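You operate a simulated robot arm through the tools that you are given. There is no shell and no other tool.

Carry out the task below with a simulated robot arm. There is one attempt and no reset: what you move stays moved.

Task
Finish up at the top of the wooden bench with blue legs. At the end: the stack of small silver bowls stands on top of the cream plain paper round with lime tab; the grey switch on the leak check is switched off; the cream thick card with yellow grip stands where the stack of small silver bowls stood; the green switch marked viewer is switched off; whatever was shut is shut again. Leave all else as you found it, and nothing knocked over.

The check looks at the end state, three seconds after you hand in, the way a careful person would. Anything else that was tipped, shoved, dropped, spilled or broken makes it a failure.

Robot
A 7-joint arm with a two-finger parallel gripper, fixed in place. Base frame: the origin is on the floor under the middle of its stand, x ahead of it, y to its left, z up; the work surface is at about z = 840. Lengths are in mm, angles in degrees, forces in N, time in s.
With the tool pointing down near the work surface it reaches from about 100 to 640 mm from the base axis. Its first joint turns from -66.0 to 66.0 degrees. Payload 1.57 kg.
The tool frame sits at the grasp point between the pads (the TCP): z along the fingers, y along the line on which they close. The tips reach 30 mm beyond it. Largest opening 80 mm; finger width 17, thickness 12; the body of the gripper, 40 by 82 mm, starts 80 mm behind the TCP.
Orientation is that of the tool frame in the base frame, as [roll, pitch, yaw] about the fixed x, y, z axes, in that order (R = Rz(yaw) Ry(pitch) Rx(roll)). With the fingers straight down and closing along the base's y, the tool's x points along the base's -x, its y along +y and its z along -z.

Tools
- The arm moves only by the tool drive_tool. Its argument "deltas" is text: rows parted by semicolons, each of 7 numbers parted by spaces: the shift along the base's x, y, z in m, then the turn, a rotation vector about the base's x, y, z in degrees, then the closure in counts, from 0 (fully open) to 255 (shut). In form: tx ty tz wx wy wz gripper; .... A call has 1 to 20 rows; each row is the pose to reach, as a shift and turn from the pose commanded when the call began. Each row takes 0.2 s and may step no farther than 50 mm and 8.6 degrees from the row before; otherwise, or with a gripper value out of range, the whole call is refused. A pose out of reach is approached as far as the arm can. The call stops where the force on the tool passes 40 N (or 10 N more than at its start, if that is more) or the arm is blocked; 0.2 s more then pass. Each finger travels about 72 mm/s and halts on what it meets, pressing with about 24 N; the grip force reading is that of the motor and also rises with nothing between the fingers. The clock runs only during rows and for 0.2 s after the last one: add rows that repeat a pose to give the fingers time. The reply holds the time, the measured pose of the TCP, the force on the tool along the base axes, the opening and the grip force, in the units named above and with some noise, with the torque about the TCP (base axes, N m) and any sound that the robot's microphone picked up.
- Cameras (640 x 400 px; columns grow to the right, rows downward): "scene" is fixed at [59.1, 435.5, 1424.6]; the picture's right is [-0.74, -0.67, 0.00], its down [-0.37, 0.41, -0.83] and it looks along [0.56, -0.62, -0.55] (base axes); focal length 358 px, centre (320, 200). "wrist" rides on the gripper at [72, -7, -122] in the tool frame; the picture's right is [0.09, 1.00, 0.00], its down [-0.84, 0.08, -0.54] and it looks along [-0.54, 0.05, 0.84] (tool axes); focal length 238 px, centre (320, 200). There is no depth. A picture from a camera that has moved, and an enlarged one, comes with that camera's place and axes in the base frame and with its lens.
- capture(camera): a new picture of that camera. The clock stands still meanwhile.
- inspect(camera, box): a new picture of the part [left, top, right, bottom] of that camera's present view, enlarged. The clock stands still meanwhile.
- close_job(): hands the job in; it is judged then, once.

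Places have to be worked out from the pictures, the camera data and where the tool is seen. Open the gripper and draw the arm clear of the work before you hand the job in, unless the task says otherwise.

The tools are called after "Emit:" as name(argument=value, ...) on one line, values as JSON. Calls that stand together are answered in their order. drive_tool: Moves the arm, as the interface text tells. Its arguments: {"type":"object","properties":{"deltas":{"type":"string"}},"required":["deltas"]} The other tools are called the same way: capture (camera) takes a picture; inspect (camera, box) takes an enlarged picture of a part of a camera's view; close_job () hands the job in.

At the start:

```text
clock: 0.0
tool_pos: [443.4, -118.0, 1141.8]
orientation: [180.0, 0.1, 179.9]
contact_force: [-0.3, 0.6, -1.0]
moment: [0.0, -0.04, 0.03]
opening: 79.9
gripper_force: 0.1
```

scene: 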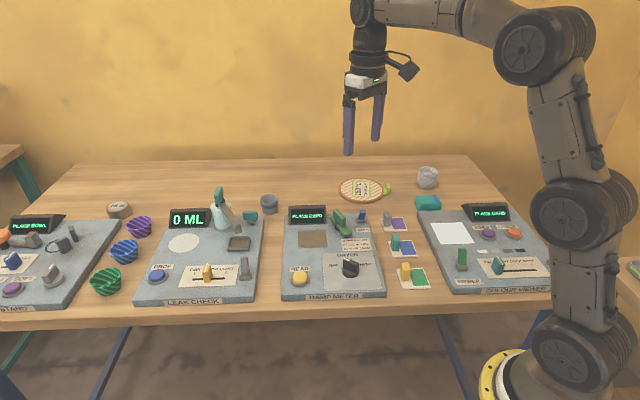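
wrist: 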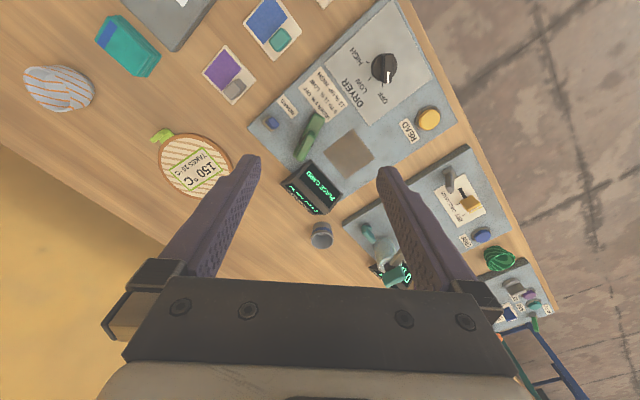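

I'll start by looking closer at the parts of the bench before moving anything.

Emit:
inspect(camera="scene", box=[0, 180, 160, 310])

Emit:
inspect(camera="scene", box=[130, 180, 280, 310])

Emit:
inspect(camera="scene", box=[270, 190, 440, 305])

Emit:
inspect(camera="scene", box=[400, 155, 570, 305])

Emit:
inspect(camera="scene", box=[320, 155, 450, 235])

Emit:
inspect(camera="wrist", box=[0, 0, 320, 220])

Emit:
inspect(camera="wrist", box=[240, 40, 560, 340])

```text
3.08 times, centred on (80, 245) of scene
camera zoom: at [59.1, 435.5, 1424.6], right [-0.74, -0.67, 0.0], down [-0.37, 0.41, -0.83], along [0.56, -0.62, -0.55], focal length 1101 px, centre (1058, 62)
```

zoom: 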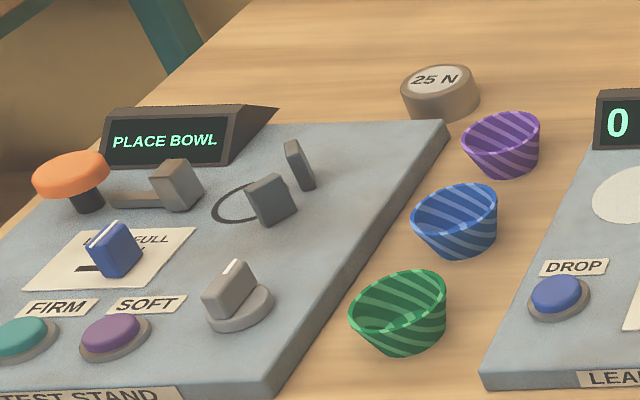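

```text
3.08 times, centred on (205, 245) of scene
camera zoom: at [59.1, 435.5, 1424.6], right [-0.74, -0.67, 0.0], down [-0.37, 0.41, -0.83], along [0.56, -0.62, -0.55], focal length 1101 px, centre (674, 62)
```

zoom: 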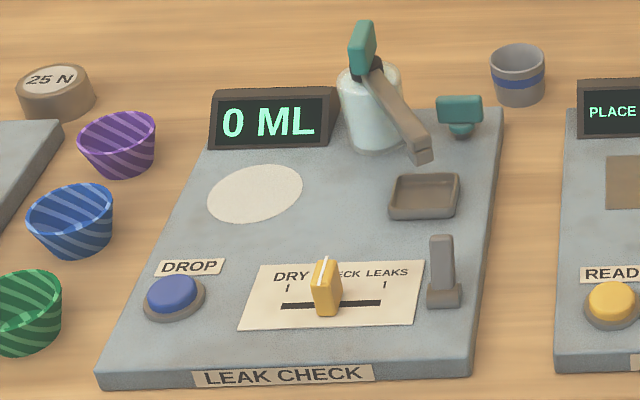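

```text
3.48 times, centred on (355, 248) of scene
camera zoom: at [59.1, 435.5, 1424.6], right [-0.74, -0.67, 0.0], down [-0.37, 0.41, -0.83], along [0.56, -0.62, -0.55], focal length 1244 px, centre (198, 35)
```

zoom: 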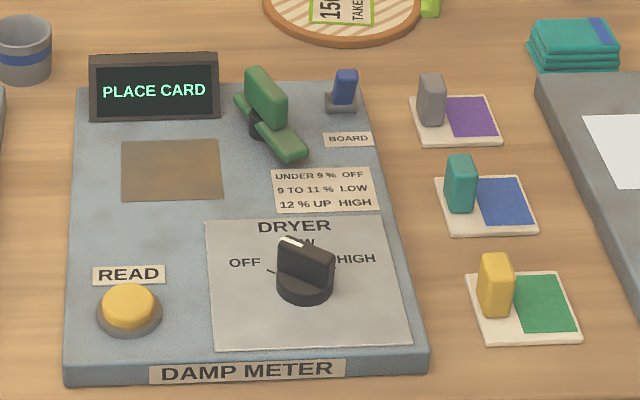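

```text
2.67 times, centred on (485, 230) of scene
camera zoom: at [59.1, 435.5, 1424.6], right [-0.74, -0.67, 0.0], down [-0.37, 0.41, -0.83], along [0.56, -0.62, -0.55], focal length 954 px, centre (-120, 120)
```

zoom: 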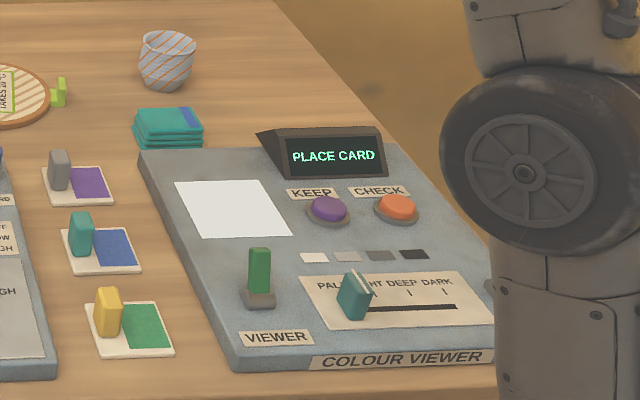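

```text
4.92 times, centred on (385, 195) of scene
camera zoom: at [59.1, 435.5, 1424.6], right [-0.74, -0.67, 0.0], down [-0.37, 0.41, -0.83], along [0.56, -0.62, -0.55], focal length 1762 px, centre (0, 225)
```

zoom: 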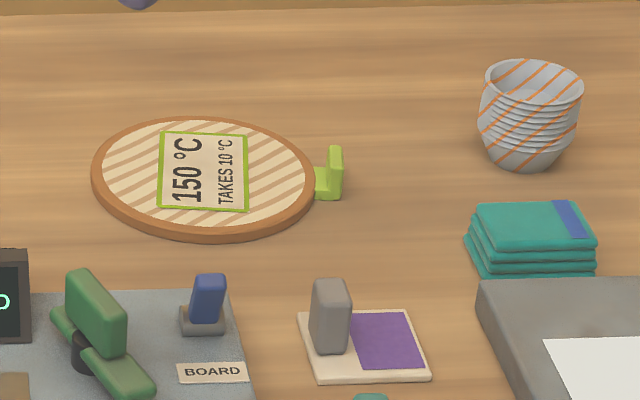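

```text
1.82 times, centred on (160, 110) of wrist
camera zoom: at [373.1, -123.6, 1264.5], right [-0.09, 1.0, 0.0], down [0.84, 0.08, 0.54], along [0.54, 0.05, -0.84], focal length 433 px, centre (611, 364)
```

zoom: 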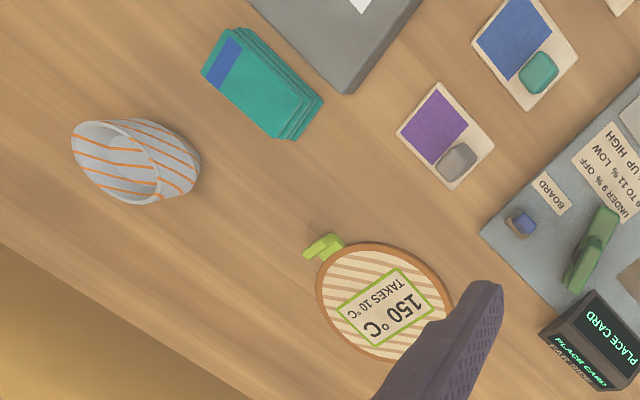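

```text
1.33 times, centred on (400, 190) of wrist
camera zoom: at [373.1, -123.6, 1264.5], right [-0.09, 1.0, 0.0], down [0.84, 0.08, 0.54], along [0.54, 0.05, -0.84], focal length 318 px, centre (213, 213)
```

zoom: 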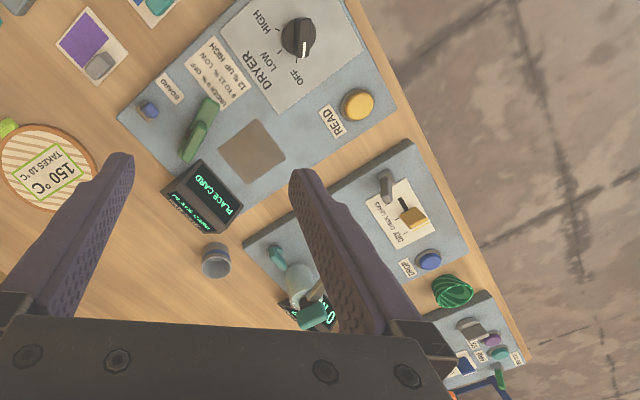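

The zooms are crisp, so I'll enlarge the key items: the two switches, the round, the bowls, the yellow-grip card.

Emit:
inspect(camera="scene", box=[445, 235, 525, 295])

Emit:
inspect(camera="scene", box=[190, 245, 270, 305])

Emit:
inspect(camera="scene", box=[330, 165, 400, 215])

Emit:
inspect(camera="scene", box=[400, 155, 460, 195])

Emit:
inspect(camera="scene", box=[380, 250, 450, 300])

Emit:
inspect(camera="wrist", box=[130, 110, 270, 220])

Emit:
inspect(camera="wrist", box=[10, 40, 110, 130])

Emit:
inspect(camera="wrist", box=[410, 150, 530, 250])

```text
6.67 times, centred on (485, 265) of scene
camera zoom: at [59.1, 435.5, 1424.6], right [-0.74, -0.67, 0.0], down [-0.37, 0.41, -0.83], along [0.56, -0.62, -0.55], focal length 2385 px, centre (-780, -233)
```

zoom: 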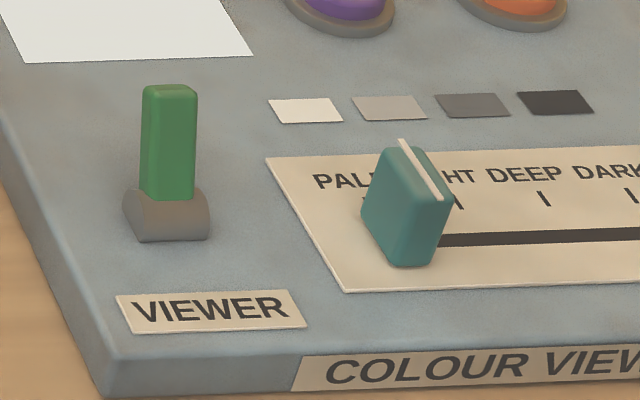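

```text
6.67 times, centred on (230, 275) of scene
camera zoom: at [59.1, 435.5, 1424.6], right [-0.74, -0.67, 0.0], down [-0.37, 0.41, -0.83], along [0.56, -0.62, -0.55], focal length 2385 px, centre (920, -300)
```

zoom: 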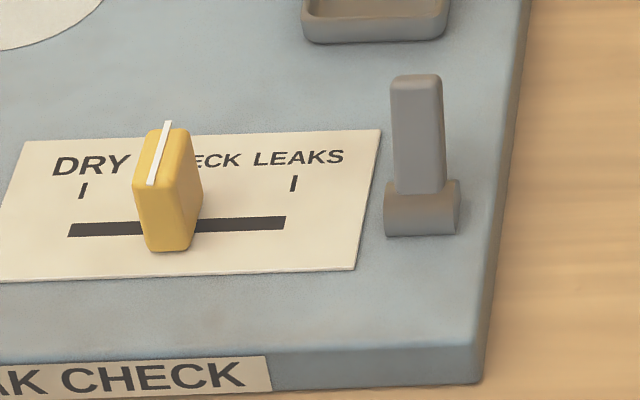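

```text
8.00 times, centred on (365, 190) of scene
camera zoom: at [59.1, 435.5, 1424.6], right [-0.74, -0.67, 0.0], down [-0.37, 0.41, -0.83], along [0.56, -0.62, -0.55], focal length 2862 px, centre (-40, 280)
```

zoom: 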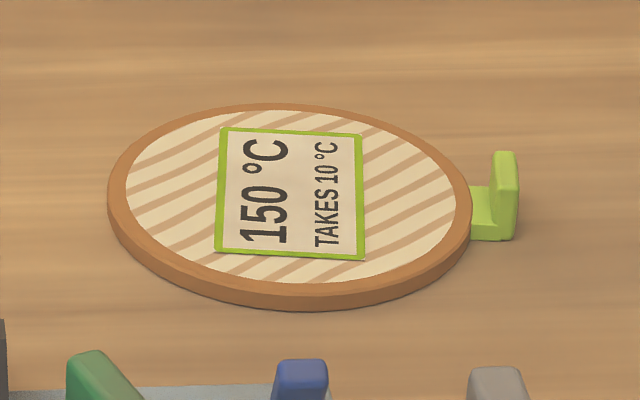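

```text
10.00 times, centred on (430, 175) of scene
camera zoom: at [59.1, 435.5, 1424.6], right [-0.74, -0.67, 0.0], down [-0.37, 0.41, -0.83], along [0.56, -0.62, -0.55], focal length 3578 px, centre (-780, 450)
```

zoom: 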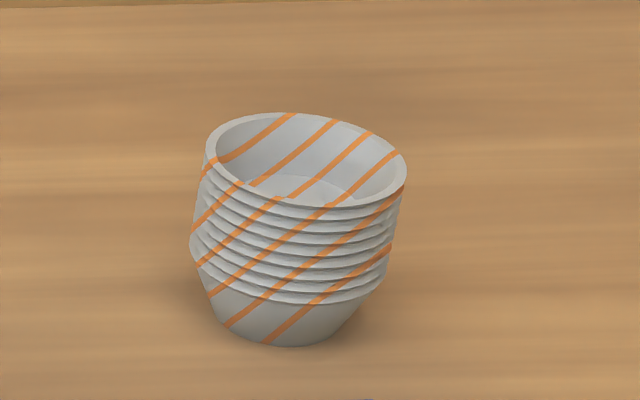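

```text
8.00 times, centred on (415, 275) of scene
camera zoom: at [59.1, 435.5, 1424.6], right [-0.74, -0.67, 0.0], down [-0.37, 0.41, -0.83], along [0.56, -0.62, -0.55], focal length 2862 px, centre (-440, -400)
```

zoom: 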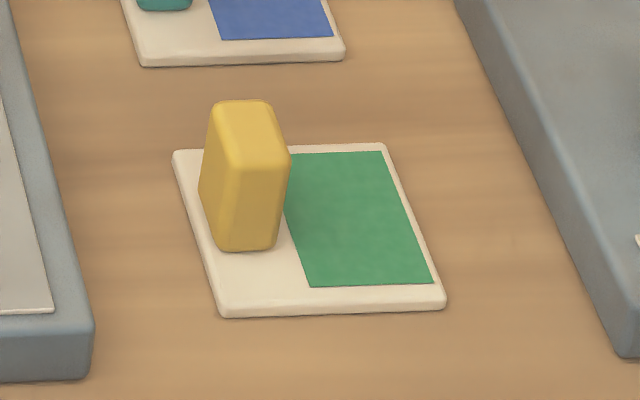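

```text
3.64 times, centred on (200, 165) of wrist
camera zoom: at [373.1, -123.6, 1264.5], right [-0.09, 1.0, 0.0], down [0.84, 0.08, 0.54], along [0.54, 0.05, -0.84], focal length 867 px, centre (756, 327)
```

zoom: 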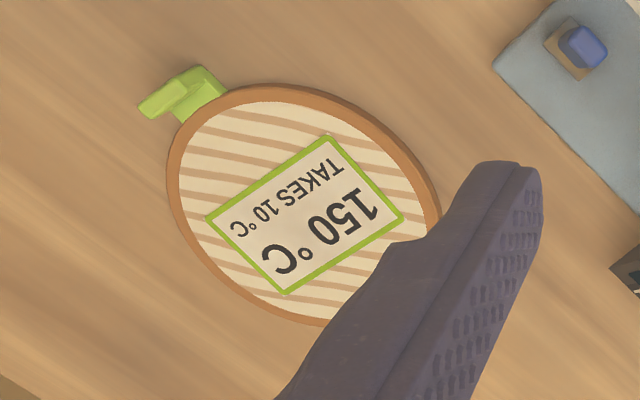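

```text
4.44 times, centred on (60, 85) of wrist
camera zoom: at [373.1, -123.6, 1264.5], right [-0.09, 1.0, 0.0], down [0.84, 0.08, 0.54], along [0.54, 0.05, -0.84], focal length 1059 px, centre (1476, 711)
```

zoom: 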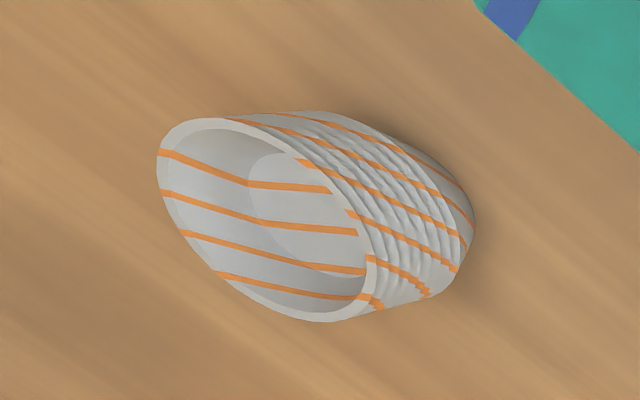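

```text
4.00 times, centred on (470, 200) of wrist
camera zoom: at [373.1, -123.6, 1264.5], right [-0.09, 1.0, 0.0], down [0.84, 0.08, 0.54], along [0.54, 0.05, -0.84], focal length 953 px, centre (-280, 200)
```

zoom: 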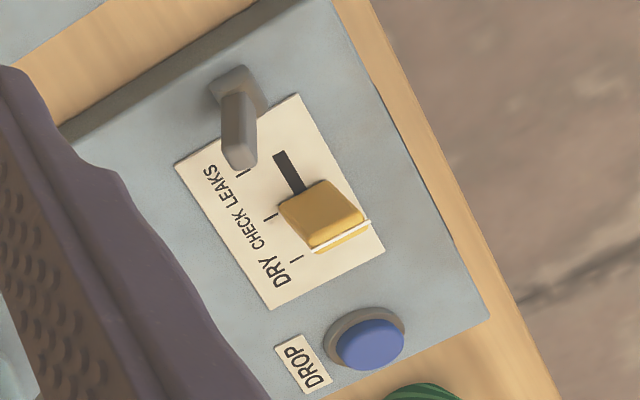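

The displays are lit and both levers (grey on the leak check, green viewer) lean toward the back of the bench. The bowls look to be near (468,-507), the round near (587,-344), and the yellow-grip card near (295,-108). I'll swing high toward the bowls with the tool turned radially to get a better view.

Emit:
drive_tool(deltas="-0.004 -0.037 0 0 0 -6 0; -0.008 -0.075 0 0 0 -12 0; -0.012 -0.112 0 0 0 -18 0; -0.016 -0.15 0 0 0 -24 0; -0.02 -0.187 0 0 0 -30 0; -0.024 -0.225 0 0 0 -36 0; -0.027 -0.262 0 0 0 -42 0; -0.03 -0.30 0 0 0 -47 0")

Emit:
capture(camera="wrist")

Emit:
capture(camera="scene")

```text
clock: 1.8
tool_pos: [402.7, -403.5, 1131.7]
orientation: [-180.0, -0.1, 132.9]
contact_force: [-0.2, -0.4, 0.3]
moment: [0.0, 0.01, -0.02]
opening: 79.9
gripper_force: 0.1
out of reach, approached as far as the arm can: row 8
```

```text
taken
camera wrist: at [350.3, -355.7, 1254.4], right [0.67, 0.74, 0.0], down [0.63, -0.56, 0.54], along [0.4, -0.36, -0.84], focal length 238 px, centre (320, 200)
```

wrist: 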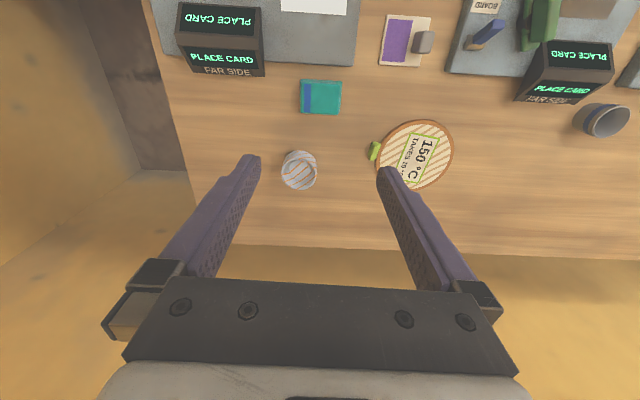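

```text
taken
```

scene: 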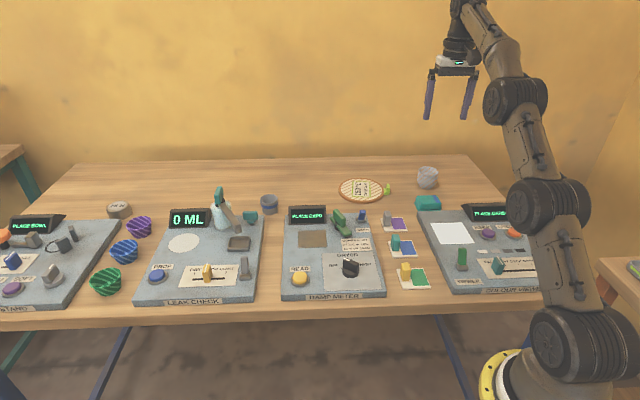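

The arm is at its reach limit up here, but tilting the tool outward will extend it. I'll zoom in on the bowls, round and cloths from this viewpoint to triangulate.

Emit:
inspect(camera="wrist", box=[260, 130, 340, 200])

Emit:
inspect(camera="wrist", box=[360, 110, 470, 200])

Emit:
inspect(camera="wrist", box=[280, 0, 460, 130])

Emit:
inspect(camera="scene", box=[440, 190, 640, 400])

```text
5.71 times, centred on (300, 165) of wrist
camera zoom: at [350.3, -355.7, 1254.4], right [0.67, 0.74, 0.0], down [0.63, -0.56, 0.54], along [0.4, -0.36, -0.84], focal length 1362 px, centre (434, 400)
```

zoom: 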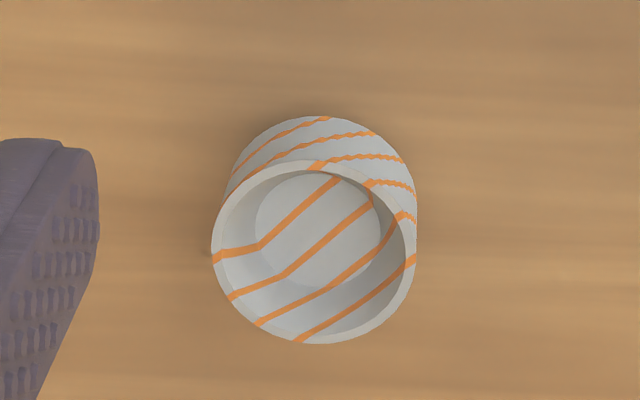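

```text
4.44 times, centred on (415, 155) of wrist
camera zoom: at [350.3, -355.7, 1254.4], right [0.67, 0.74, 0.0], down [0.63, -0.56, 0.54], along [0.4, -0.36, -0.84], focal length 1059 px, centre (-102, 400)
```

zoom: 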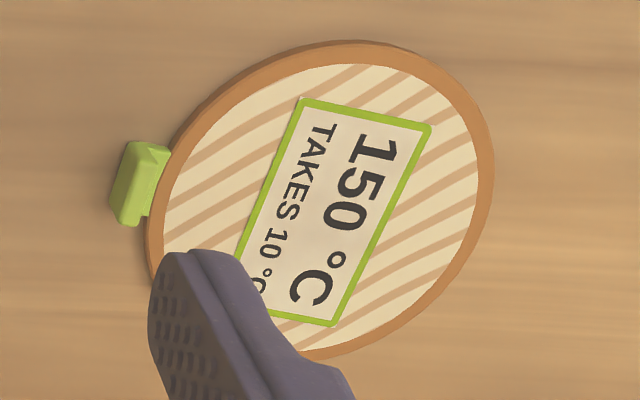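

```text
3.08 times, centred on (370, 65) of wrist
camera zoom: at [350.3, -355.7, 1254.4], right [0.67, 0.74, 0.0], down [0.63, -0.56, 0.54], along [0.4, -0.36, -0.84], focal length 733 px, centre (166, 615)
```

zoom: 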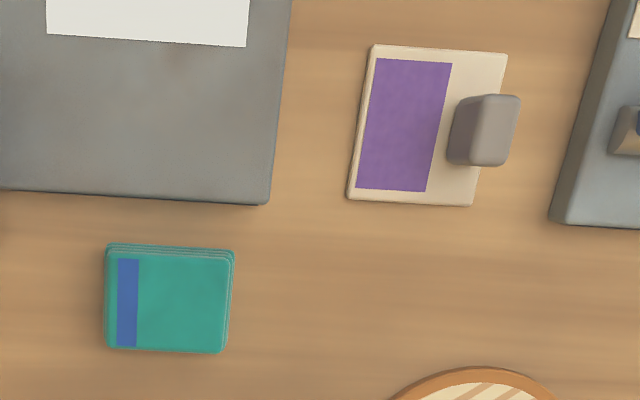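

```text
1.90 times, centred on (540, 295) of scene
camera zoom: at [59.1, 435.4, 1424.6], right [-0.74, -0.67, 0.0], down [-0.37, 0.41, -0.83], along [0.56, -0.62, -0.55], focal length 682 px, centre (-99, 19)
```

zoom: 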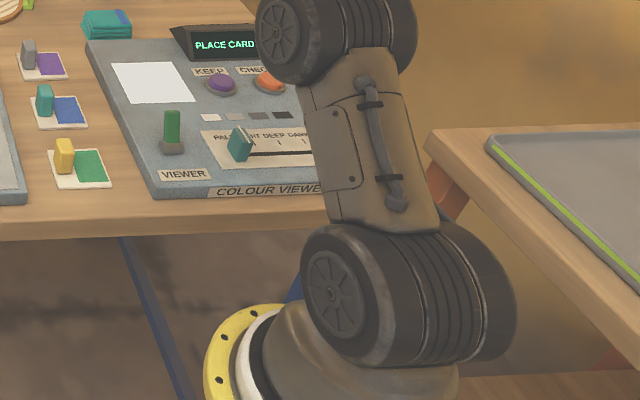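

Triangulating gives: bowl stack axis ≈ (459,-504), rim z ≈ 895, rim dia ≈ 60 mm, which fits inside the 80 mm opening. The round's centre is ≈ (589,-340), dia ≈ 140. I'll lower and tilt the tool outward, staying well above everything, and check where the commanded pose lands.

Emit:
drive_tool(deltas="-0.002 0.000 -0.02 -3.7 -3.4 0 0; -0.004 0.000 -0.04 -7.4 -6.8 0 0; -0.006 0.000 -0.06 -11.1 -10.1 0 0; -0.008 0.000 -0.08 -14.7 -13.5 0 0; -0.01 0.000 -0.10 -18.4 -16.9 0 0; -0.01 0.000 -0.10 -22.1 -20.3 0 0; -0.01 0.000 -0.10 -22.1 -20.3 0 0")

Emit:
capture(camera="wrist")

Emit:
capture(camera="scene")

```text
clock: 3.4
tool_pos: [392.1, -404.6, 1033.6]
orientation: [-179.8, 30.1, 133.1]
contact_force: [0.6, -0.2, 0.7]
moment: [0.0, 0.0, 0.0]
opening: 80.2
gripper_force: 0.0
```

```text
taken
camera wrist: at [304.7, -319.0, 1103.6], right [0.67, 0.74, -0.05], down [0.37, -0.28, 0.89], along [0.64, -0.62, -0.46], focal length 238 px, centre (320, 200)
```

wrist: 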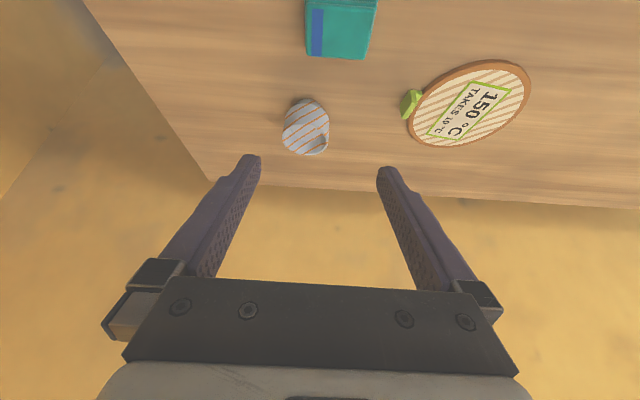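

```text
taken
```

scene: 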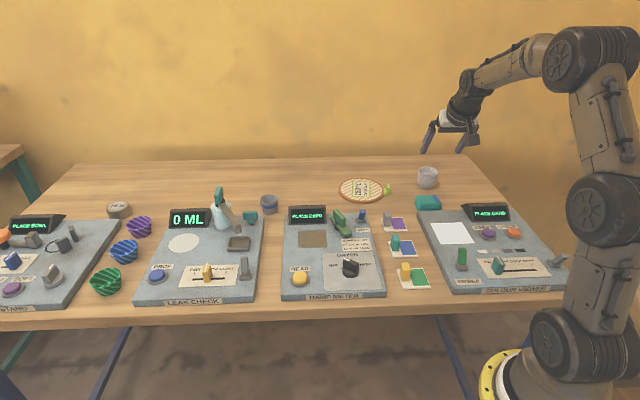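

The commanded pose tracks the measured one well. I'll take an enlarged view of the bowls from this tilted viewpoint to confirm the axis.

Emit:
inspect(camera="wrist", box=[255, 80, 365, 170])

Emit:
inspect(camera="scene", box=[400, 100, 500, 220])

```text
4.44 times, centred on (310, 125) of wrist
camera zoom: at [304.7, -319.0, 1103.6], right [0.67, 0.74, -0.05], down [0.37, -0.28, 0.89], along [0.64, -0.62, -0.46], focal length 1059 px, centre (364, 533)
```

zoom: 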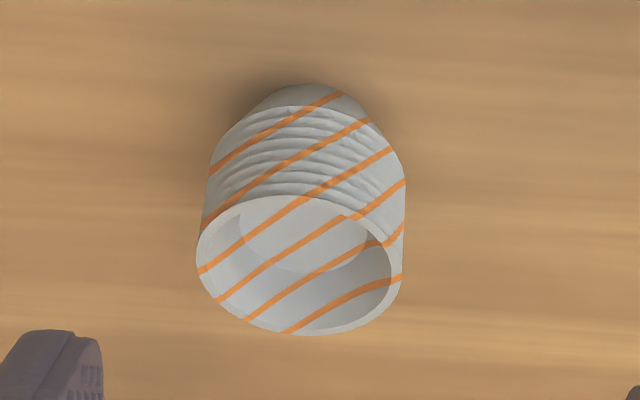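

```text
3.33 times, centred on (450, 160) of scene
camera zoom: at [59.1, 435.5, 1424.6], right [-0.74, -0.67, 0.0], down [-0.37, 0.41, -0.83], along [0.56, -0.62, -0.55], focal length 1193 px, centre (-113, 333)
```

zoom: 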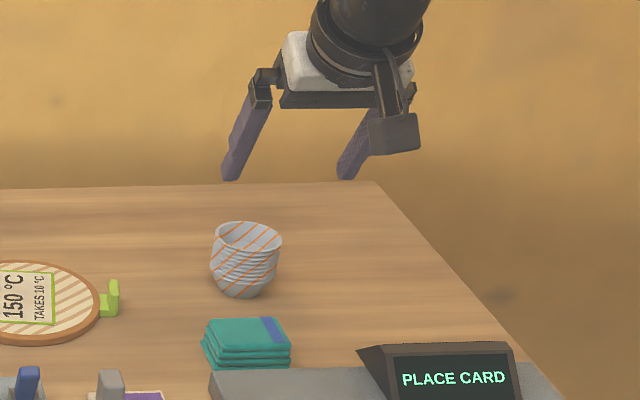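

The bowl axis is ≈ (460.5,-503). I'll move to a standoff 120 mm back along the tilted approach line and check the alignment.

Emit:
drive_tool(deltas="0.013 -0.028 -0.025 0 0 0 0; 0.0267 -0.0556 -0.0499 0 0 0 0; 0.0267 -0.0556 -0.0499 0 0 0 0")

Emit:
capture(camera="wrist")

Emit:
inspect(camera="scene", box=[400, 100, 500, 220])

```text
clock: 4.2
tool_pos: [423.4, -463.3, 984.0]
orientation: [-179.7, 29.9, 133.1]
contact_force: [0.0, 0.1, 0.0]
moment: [0.02, -0.01, -0.01]
opening: 80.0
gripper_force: 0.1
```

```text
taken
camera wrist: at [336.6, -377.4, 1053.6], right [0.67, 0.74, -0.05], down [0.37, -0.28, 0.89], along [0.64, -0.62, -0.46], focal length 238 px, centre (320, 200)
```

wrist: 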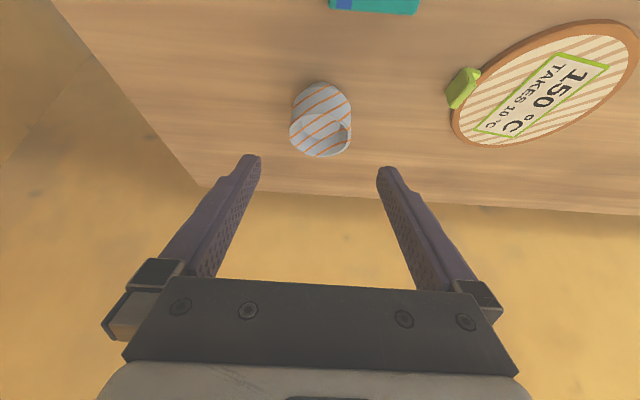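

```text
3.33 times, centred on (450, 160) of scene
camera zoom: at [59.1, 435.4, 1424.6], right [-0.74, -0.67, 0.0], down [-0.37, 0.41, -0.83], along [0.56, -0.62, -0.55], focal length 1193 px, centre (-113, 333)
```

zoom: 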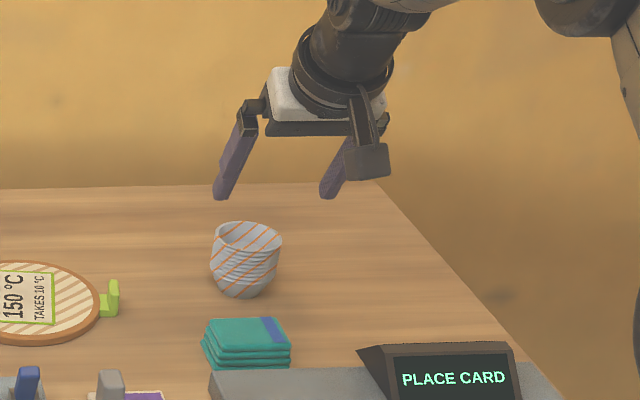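

The tips straddle the bowl symmetrically. I'll go down most of the way along the approach line, then check.

Emit:
drive_tool(deltas="0.0095 -0.010 -0.0265 0 0 0 0; 0.0185 -0.0198 -0.053 0 0 0 0; 0.026 -0.0278 -0.0742 0 0 0 0; 0.026 -0.0278 -0.0742 0 0 0 0")

Emit:
capture(camera="wrist")

Emit:
inspect(camera="scene", box=[390, 130, 470, 220])

```text
clock: 5.2
tool_pos: [448.5, -491.2, 910.9]
orientation: [-179.7, 30.0, 133.0]
contact_force: [0.1, -0.2, -0.3]
moment: [-0.01, -0.02, 0.03]
opening: 79.9
gripper_force: 0.2
```

```text
taken
camera wrist: at [361.4, -405.3, 980.9], right [0.67, 0.74, -0.05], down [0.37, -0.28, 0.89], along [0.64, -0.62, -0.46], focal length 238 px, centre (320, 200)
```

wrist: 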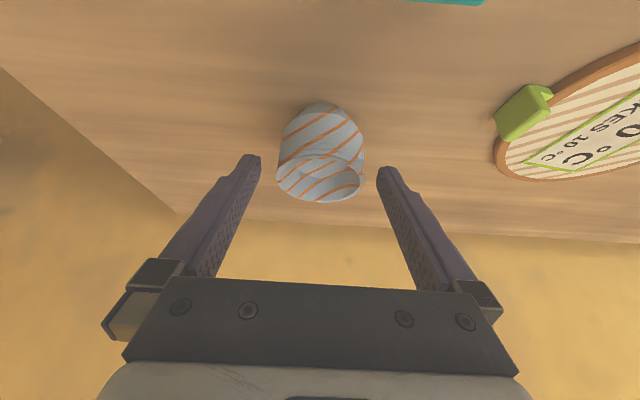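

```text
4.44 times, centred on (430, 175) of scene
camera zoom: at [59.1, 435.5, 1424.6], right [-0.74, -0.67, 0.0], down [-0.37, 0.41, -0.83], along [0.56, -0.62, -0.55], focal length 1590 px, centre (-169, 311)
```

zoom: 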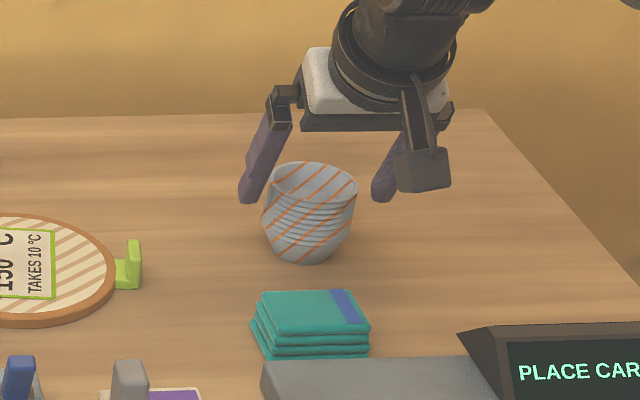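

The fingers are centred on the stack. I'll do the last 37 mm down the line with the gripper open.

Emit:
drive_tool(deltas="0.006 -0.006 -0.0165 0 0 0 0; 0.012 -0.012 -0.033 0 0 0 0; 0.012 -0.012 -0.033 0 0 0 0")

Emit:
capture(camera="wrist")

Emit:
inspect(camera="scene", box=[390, 130, 470, 220])

```text
clock: 6.0
tool_pos: [457.5, -503.2, 877.8]
orientation: [-179.9, 30.1, 133.1]
contact_force: [0.4, 0.2, 0.2]
moment: [0.0, 0.0, 0.02]
opening: 79.9
gripper_force: 0.0
```

```text
taken
camera wrist: at [371.4, -416.9, 946.9], right [0.67, 0.74, -0.05], down [0.37, -0.28, 0.89], along [0.64, -0.62, -0.46], focal length 238 px, centre (320, 200)
```

wrist: 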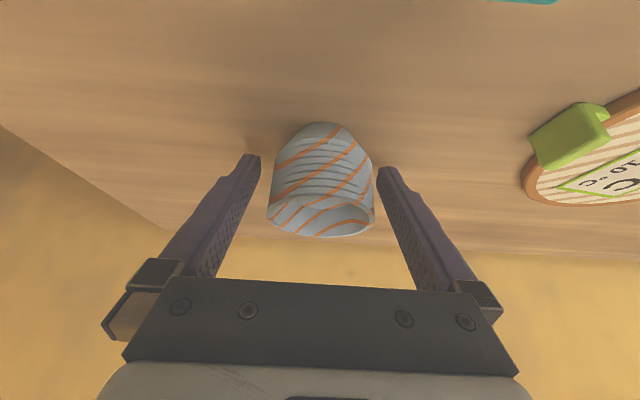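

```text
4.44 times, centred on (430, 175) of scene
camera zoom: at [59.1, 435.5, 1424.6], right [-0.74, -0.67, 0.0], down [-0.37, 0.41, -0.83], along [0.56, -0.62, -0.55], focal length 1590 px, centre (-169, 311)
```

zoom: 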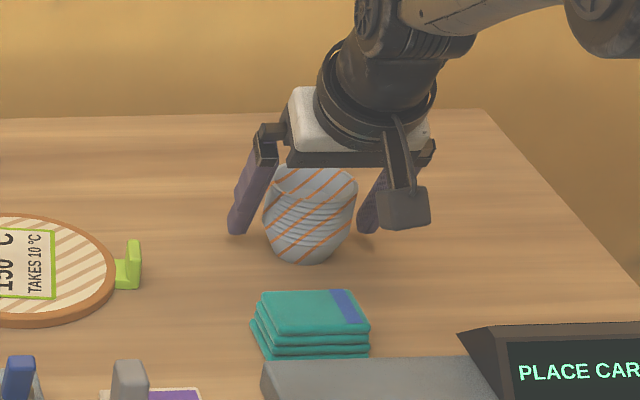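

The tool is at (457.5,-503,878) with the stack between the pads. Now I'll close the fingers on it.

Emit:
drive_tool(deltas="0 0 0 0 0 0 64; 0 0 0 0 0 0 140; 0 0 0 0 0 0 200; 0 0 0 0 0 0 200")

Emit:
capture(camera="wrist")

Emit:
inspect(camera="scene", box=[390, 130, 470, 220])

```text
clock: 7.0
tool_pos: [457.6, -502.3, 876.6]
orientation: [-179.7, 30.1, 133.0]
contact_force: [0.5, -0.1, 0.1]
moment: [-0.01, -0.01, -0.03]
opening: 56.7
gripper_force: 24.5
```

```text
taken
camera wrist: at [371.3, -416.8, 946.9], right [0.67, 0.74, -0.05], down [0.37, -0.28, 0.89], along [0.64, -0.62, -0.46], focal length 238 px, centre (320, 200)
```

wrist: 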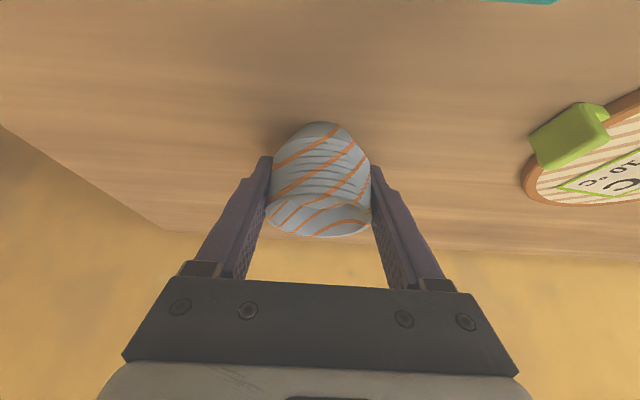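

```text
4.44 times, centred on (430, 175) of scene
camera zoom: at [59.1, 435.4, 1424.6], right [-0.74, -0.67, 0.0], down [-0.37, 0.41, -0.83], along [0.56, -0.62, -0.55], focal length 1590 px, centre (-169, 311)
```

zoom: 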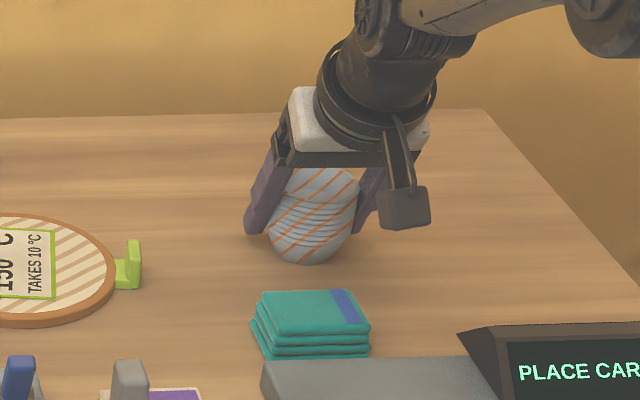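

The grip holds at 56.7 mm. I'll lift slowly straight up 80 mm and check that the whole stack comes along.

Emit:
drive_tool(deltas="0 0 0.008 0 0 0 200; 0 0 0.02 0 0 0 200; 0 0 0.035 0 0 0 200; 0 0 0.05 0 0 0 200; 0 0 0.065 0 0 0 200; 0 0 0.08 0 0 0 200; 0 0 0.08 0 0 0 200")

Emit:
capture(camera="wrist")

Emit:
inspect(camera="scene", box=[390, 110, 470, 220])

```text
clock: 8.6
tool_pos: [458.0, -500.8, 956.5]
orientation: [-179.7, 30.0, 133.0]
contact_force: [0.7, -0.2, -0.7]
moment: [0.01, 0.0, -0.02]
opening: 56.7
gripper_force: 24.0
```

```text
taken
camera wrist: at [371.1, -415.3, 1027.2], right [0.67, 0.74, -0.05], down [0.37, -0.28, 0.89], along [0.64, -0.62, -0.46], focal length 238 px, centre (320, 200)
```

wrist: 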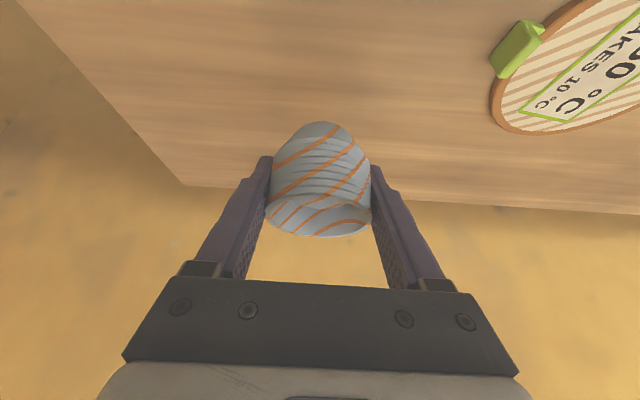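

```text
3.64 times, centred on (430, 165) of scene
camera zoom: at [59.1, 435.4, 1424.6], right [-0.74, -0.67, 0.0], down [-0.37, 0.41, -0.83], along [0.56, -0.62, -0.55], focal length 1301 px, centre (-80, 327)
```

zoom: 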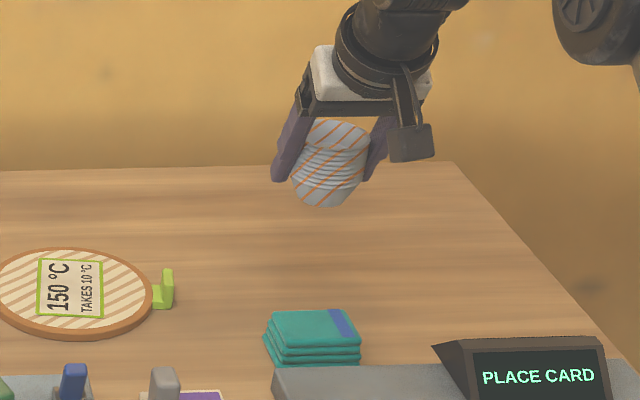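

The whole stack lifts as one. I'll swing it across to above the round's centre, keeping height and tilt, turning about the vertical.

Emit:
drive_tool(deltas="0.0185 0.0231 0 0 0 2.5 200; 0.037 0.0463 0 0 0 5 200; 0.0555 0.0694 0 0 0 7.5 200; 0.074 0.0926 0 0 0 10 200; 0.0925 0.1157 0 0 0 12.5 200; 0.111 0.1389 0 0 0 15 200; 0.1295 0.162 0 0 0 17.5 200; 0.1295 0.162 0 0 0 17.5 200")

Emit:
capture(camera="wrist")

Emit:
inspect(camera="scene", box=[310, 110, 430, 220])

```text
clock: 10.4
tool_pos: [586.3, -339.7, 954.7]
orientation: [-179.7, 30.0, 150.6]
contact_force: [0.0, 0.7, -1.1]
moment: [0.01, -0.02, 0.01]
opening: 57.1
gripper_force: 24.3
```

```text
taken
camera wrist: at [477.8, -284.8, 1024.8], right [0.42, 0.91, -0.05], down [0.43, -0.15, 0.89], along [0.8, -0.4, -0.46], focal length 238 px, centre (320, 200)
```

wrist: 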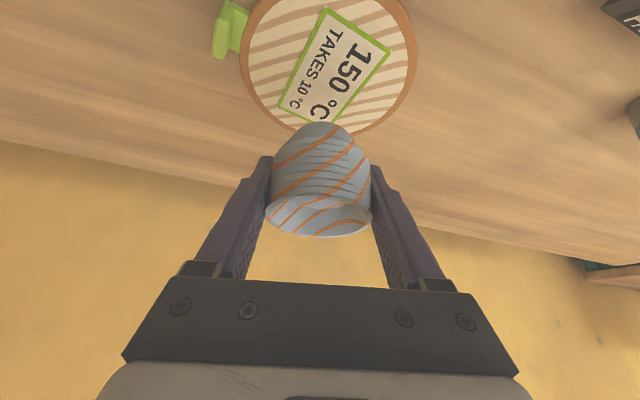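

```text
3.64 times, centred on (370, 165) of scene
camera zoom: at [59.1, 435.5, 1424.6], right [-0.74, -0.67, 0.0], down [-0.37, 0.41, -0.83], along [0.56, -0.62, -0.55], focal length 1301 px, centre (138, 327)
```

zoom: 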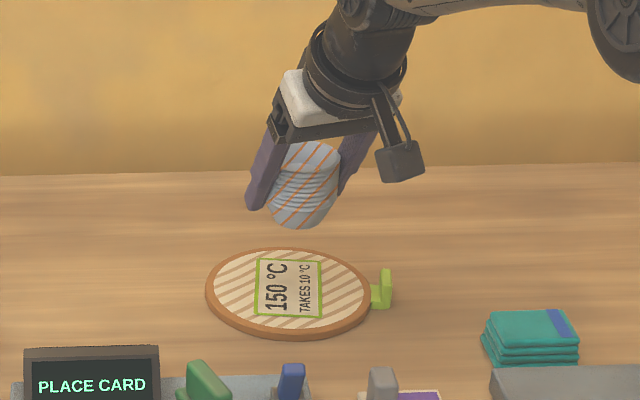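

The far and side edges of the round project exactly where a centre of (589.5,-340) predicts, so the stack is over the middle. I'll lower it most of the way.

Emit:
drive_tool(deltas="0.001 0 -0.02 0 0 0 200; 0.002 0 -0.04 0 0 0 200; 0.002 0 -0.055 0 0 0 200; 0.002 0 -0.062 0 0 0 200; 0.002 0 -0.062 0 0 0 200")

Emit:
inspect(camera="scene", box=[320, 130, 410, 220])

Emit:
capture(camera="wrist")

```text
clock: 11.6
tool_pos: [587.9, -338.4, 892.5]
orientation: [-179.7, 30.0, 150.6]
contact_force: [0.4, 0.4, -0.2]
moment: [0.0, -0.01, 0.02]
opening: 56.7
gripper_force: 24.0
```

```text
4.44 times, centred on (365, 175) of scene
camera zoom: at [59.1, 435.4, 1424.6], right [-0.74, -0.67, 0.0], down [-0.37, 0.41, -0.83], along [0.56, -0.62, -0.55], focal length 1590 px, centre (120, 311)
```

zoom: 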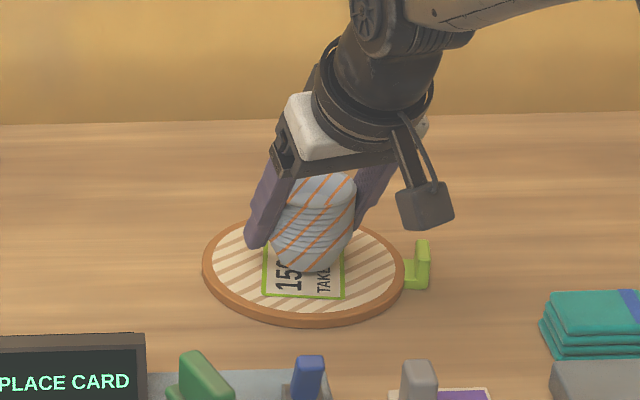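

```text
taken
camera wrist: at [479.2, -283.9, 962.6], right [0.42, 0.91, -0.05], down [0.43, -0.15, 0.89], along [0.8, -0.4, -0.46], focal length 238 px, centre (320, 200)
```

wrist: 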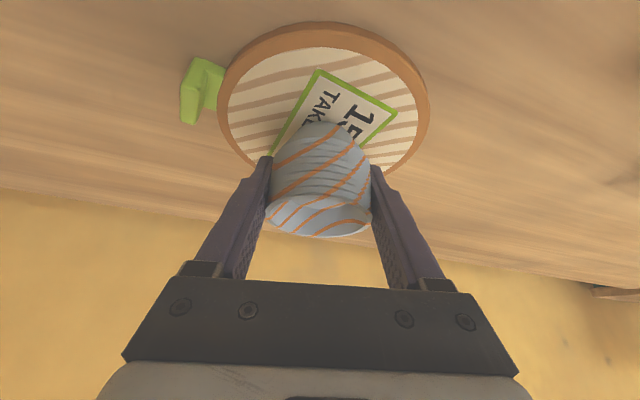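

The stack is about 8 mm above the round. I'll go down in small steps, watching the vertical force.

Emit:
drive_tool(deltas="0 0 -0.003 0 0 0 200; 0 0 -0.005 0 0 0 200; 0 0 -0.005 0 0 0 200")

Emit:
drive_tool(deltas="0 0 -0.0015 0 0 0 200; 0 0 -0.0015 0 0 0 200")

```text
clock: 12.4
tool_pos: [588.1, -338.9, 888.3]
orientation: [-179.7, 30.0, 150.6]
contact_force: [-0.2, 0.2, -0.8]
moment: [-0.01, -0.01, 0.0]
opening: 56.9
gripper_force: 24.1
```

```text
clock: 13.0
tool_pos: [589.9, -339.3, 886.3]
orientation: [-179.7, 30.0, 150.6]
contact_force: [0.3, 1.3, -1.6]
moment: [0.0, 0.0, 0.01]
opening: 57.0
gripper_force: 23.6
```

No clear contact yet, so I'll continue by 1.5 mm steps.

Emit:
drive_tool(deltas="0 0 -0.0015 0 0 0 200; 0 0 -0.0015 0 0 0 200")

Emit:
inspect(camera="scene", box=[340, 160, 400, 210])

```text
clock: 13.6
tool_pos: [588.5, -338.5, 886.1]
orientation: [-179.7, 30.0, 150.6]
contact_force: [0.5, -0.7, -0.4]
moment: [-0.01, 0.01, 0.03]
opening: 56.4
gripper_force: 24.3
```

```text
8.00 times, centred on (370, 185) of scene
camera zoom: at [59.1, 435.4, 1424.6], right [-0.74, -0.67, 0.0], down [-0.37, 0.41, -0.83], along [0.56, -0.62, -0.55], focal length 2862 px, centre (-80, 320)
```

zoom: 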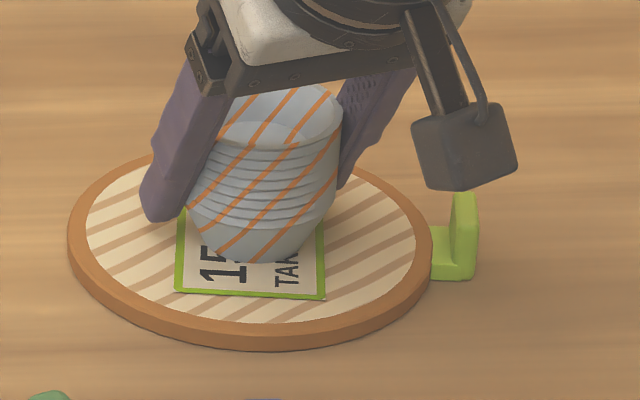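

It's nearly touching. I'll take a couple more 1.5 mm steps.

Emit:
drive_tool(deltas="0 0 -0.0015 0 0 0 200; 0 0 -0.0015 0 0 0 200")

Emit:
drive_tool(deltas="0 0 -0.001 0 0 0 200; 0 0 -0.001 0 0 0 200")

```text
clock: 14.2
tool_pos: [589.6, -340.0, 885.0]
orientation: [-179.7, 29.9, 150.6]
contact_force: [-0.5, -0.1, -1.2]
moment: [-0.01, -0.01, 0.03]
opening: 56.8
gripper_force: 23.9
```

```text
clock: 14.8
tool_pos: [590.0, -339.5, 885.1]
orientation: [-179.8, 30.2, 150.6]
contact_force: [-0.6, 1.4, 4.3]
moment: [0.12, 0.04, -0.02]
opening: 56.8
gripper_force: 24.8
```

Contact shows (+4.3 N, z ≈ 885). I'll open the fingers in stages to let go.

Emit:
drive_tool(deltas="0 0 0 0 0 0 60; 0 0 0 0 0 0 30; 0 0 0 0 0 0 0; 0 0 0 0 0 0 0")

Emit:
capture(camera="wrist")

Emit:
inspect(camera="scene", box=[330, 150, 410, 210])

```text
clock: 15.8
tool_pos: [590.2, -339.9, 884.4]
orientation: [-179.7, 30.1, 150.5]
contact_force: [0.3, 0.1, -0.1]
moment: [-0.01, -0.02, -0.03]
opening: 80.1
gripper_force: 0.0
```

```text
taken
camera wrist: at [480.6, -284.5, 953.9], right [0.42, 0.91, -0.05], down [0.43, -0.15, 0.89], along [0.8, -0.4, -0.46], focal length 238 px, centre (320, 200)
```

wrist: 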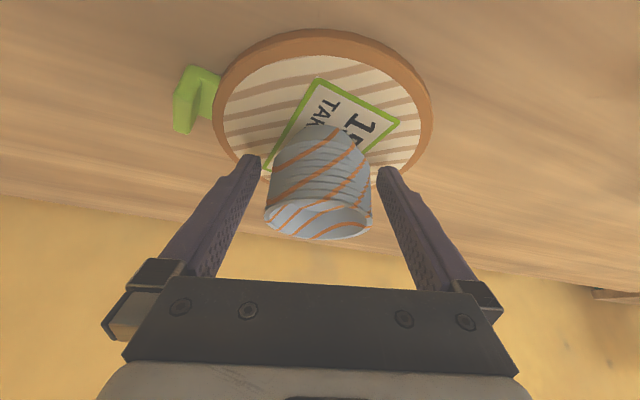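

```text
6.67 times, centred on (370, 180) of scene
camera zoom: at [59.1, 435.5, 1424.6], right [-0.74, -0.67, 0.0], down [-0.37, 0.41, -0.83], along [0.56, -0.62, -0.55], focal length 2385 px, centre (-13, 333)
```

zoom: 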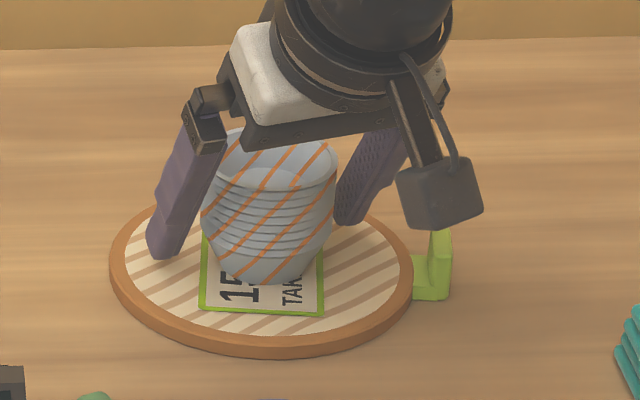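

The stack stands upright on the round. I'll back off along the tool axis.

Emit:
drive_tool(deltas="-0.0065 0.0037 0.013 0 0 0 0; -0.0174 0.0098 0.0346 0 0 0 0; -0.0349 0.0196 0.0693 0 0 0 0; -0.0523 0.0295 0.1039 0 0 0 0; -0.061 0.0344 0.1212 0 0 0 0")

Emit:
capture(camera="wrist")

Emit:
inspect(camera="scene", box=[330, 150, 440, 220])

```text
clock: 17.0
tool_pos: [527.4, -304.5, 1006.6]
orientation: [-179.8, 30.0, 150.6]
contact_force: [0.0, -0.2, -0.6]
moment: [0.01, 0.01, 0.0]
opening: 80.1
gripper_force: 0.0
```

```text
taken
camera wrist: at [418.3, -250.2, 1075.7], right [0.42, 0.91, -0.05], down [0.43, -0.15, 0.89], along [0.8, -0.4, -0.46], focal length 238 px, centre (320, 200)
```

wrist: 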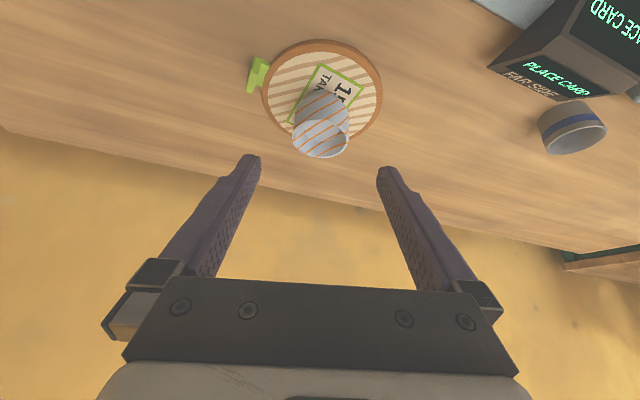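

```text
5.71 times, centred on (385, 185) of scene
camera zoom: at [59.0, 435.5, 1424.6], right [-0.74, -0.67, 0.0], down [-0.37, 0.41, -0.83], along [0.56, -0.62, -0.55], focal length 2045 px, centre (-51, 286)
```

zoom: 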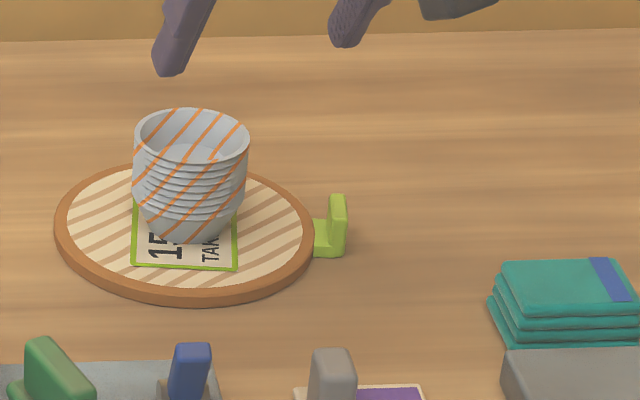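

The bowls are standing well on the round. Next I'll go to the yellow-grip card: move high across, turning to yaw ≈135° with 20° tilt, the orientation I want for both pick and place.

Emit:
drive_tool(deltas="-0.028 0.025 0.0 0.68 0.89 -1.73 0; -0.058 0.051 0.0 1.36 1.79 -3.47 0; -0.088 0.076 0.0 2.03 2.68 -5.2 0; -0.118 0.102 0.0 2.71 3.57 -6.93 0; -0.148 0.128 0.0 3.39 4.47 -8.67 0; -0.178 0.153 0.0 4.07 5.36 -10.4 0; -0.208 0.179 0.0 4.74 6.25 -12.13 0; -0.238 0.204 -0.01 5.42 7.15 -13.87 0; -0.265 0.2295 -0.02 6.1 8.04 -15.6 0; -0.265 0.2295 -0.02 6.1 8.04 -15.6 0")

Emit:
capture(camera="wrist")

Emit:
capture(camera="scene")

```text
clock: 19.2
tool_pos: [265.0, -76.0, 985.2]
orientation: [-179.7, 20.0, 134.9]
contact_force: [0.7, -0.3, 0.4]
moment: [-0.03, -0.02, 0.0]
opening: 80.1
gripper_force: 0.0
```

```text
taken
camera wrist: at [184.5, -2.8, 1074.9], right [0.65, 0.76, -0.04], down [0.48, -0.37, 0.79], along [0.59, -0.53, -0.61], focal length 238 px, centre (320, 200)
```

wrist: 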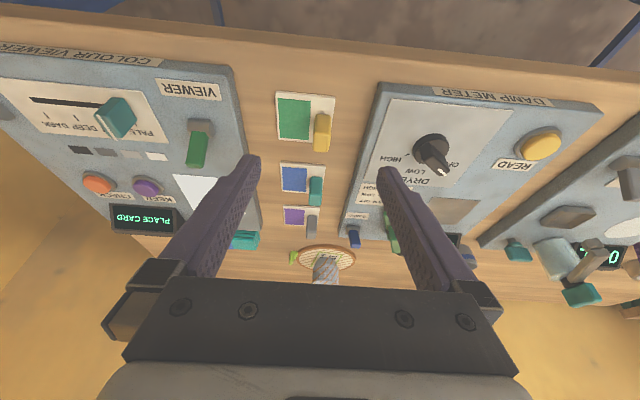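

```text
taken
```

scene: 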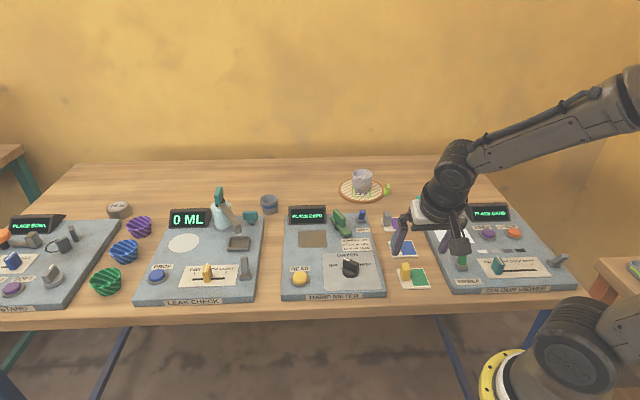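

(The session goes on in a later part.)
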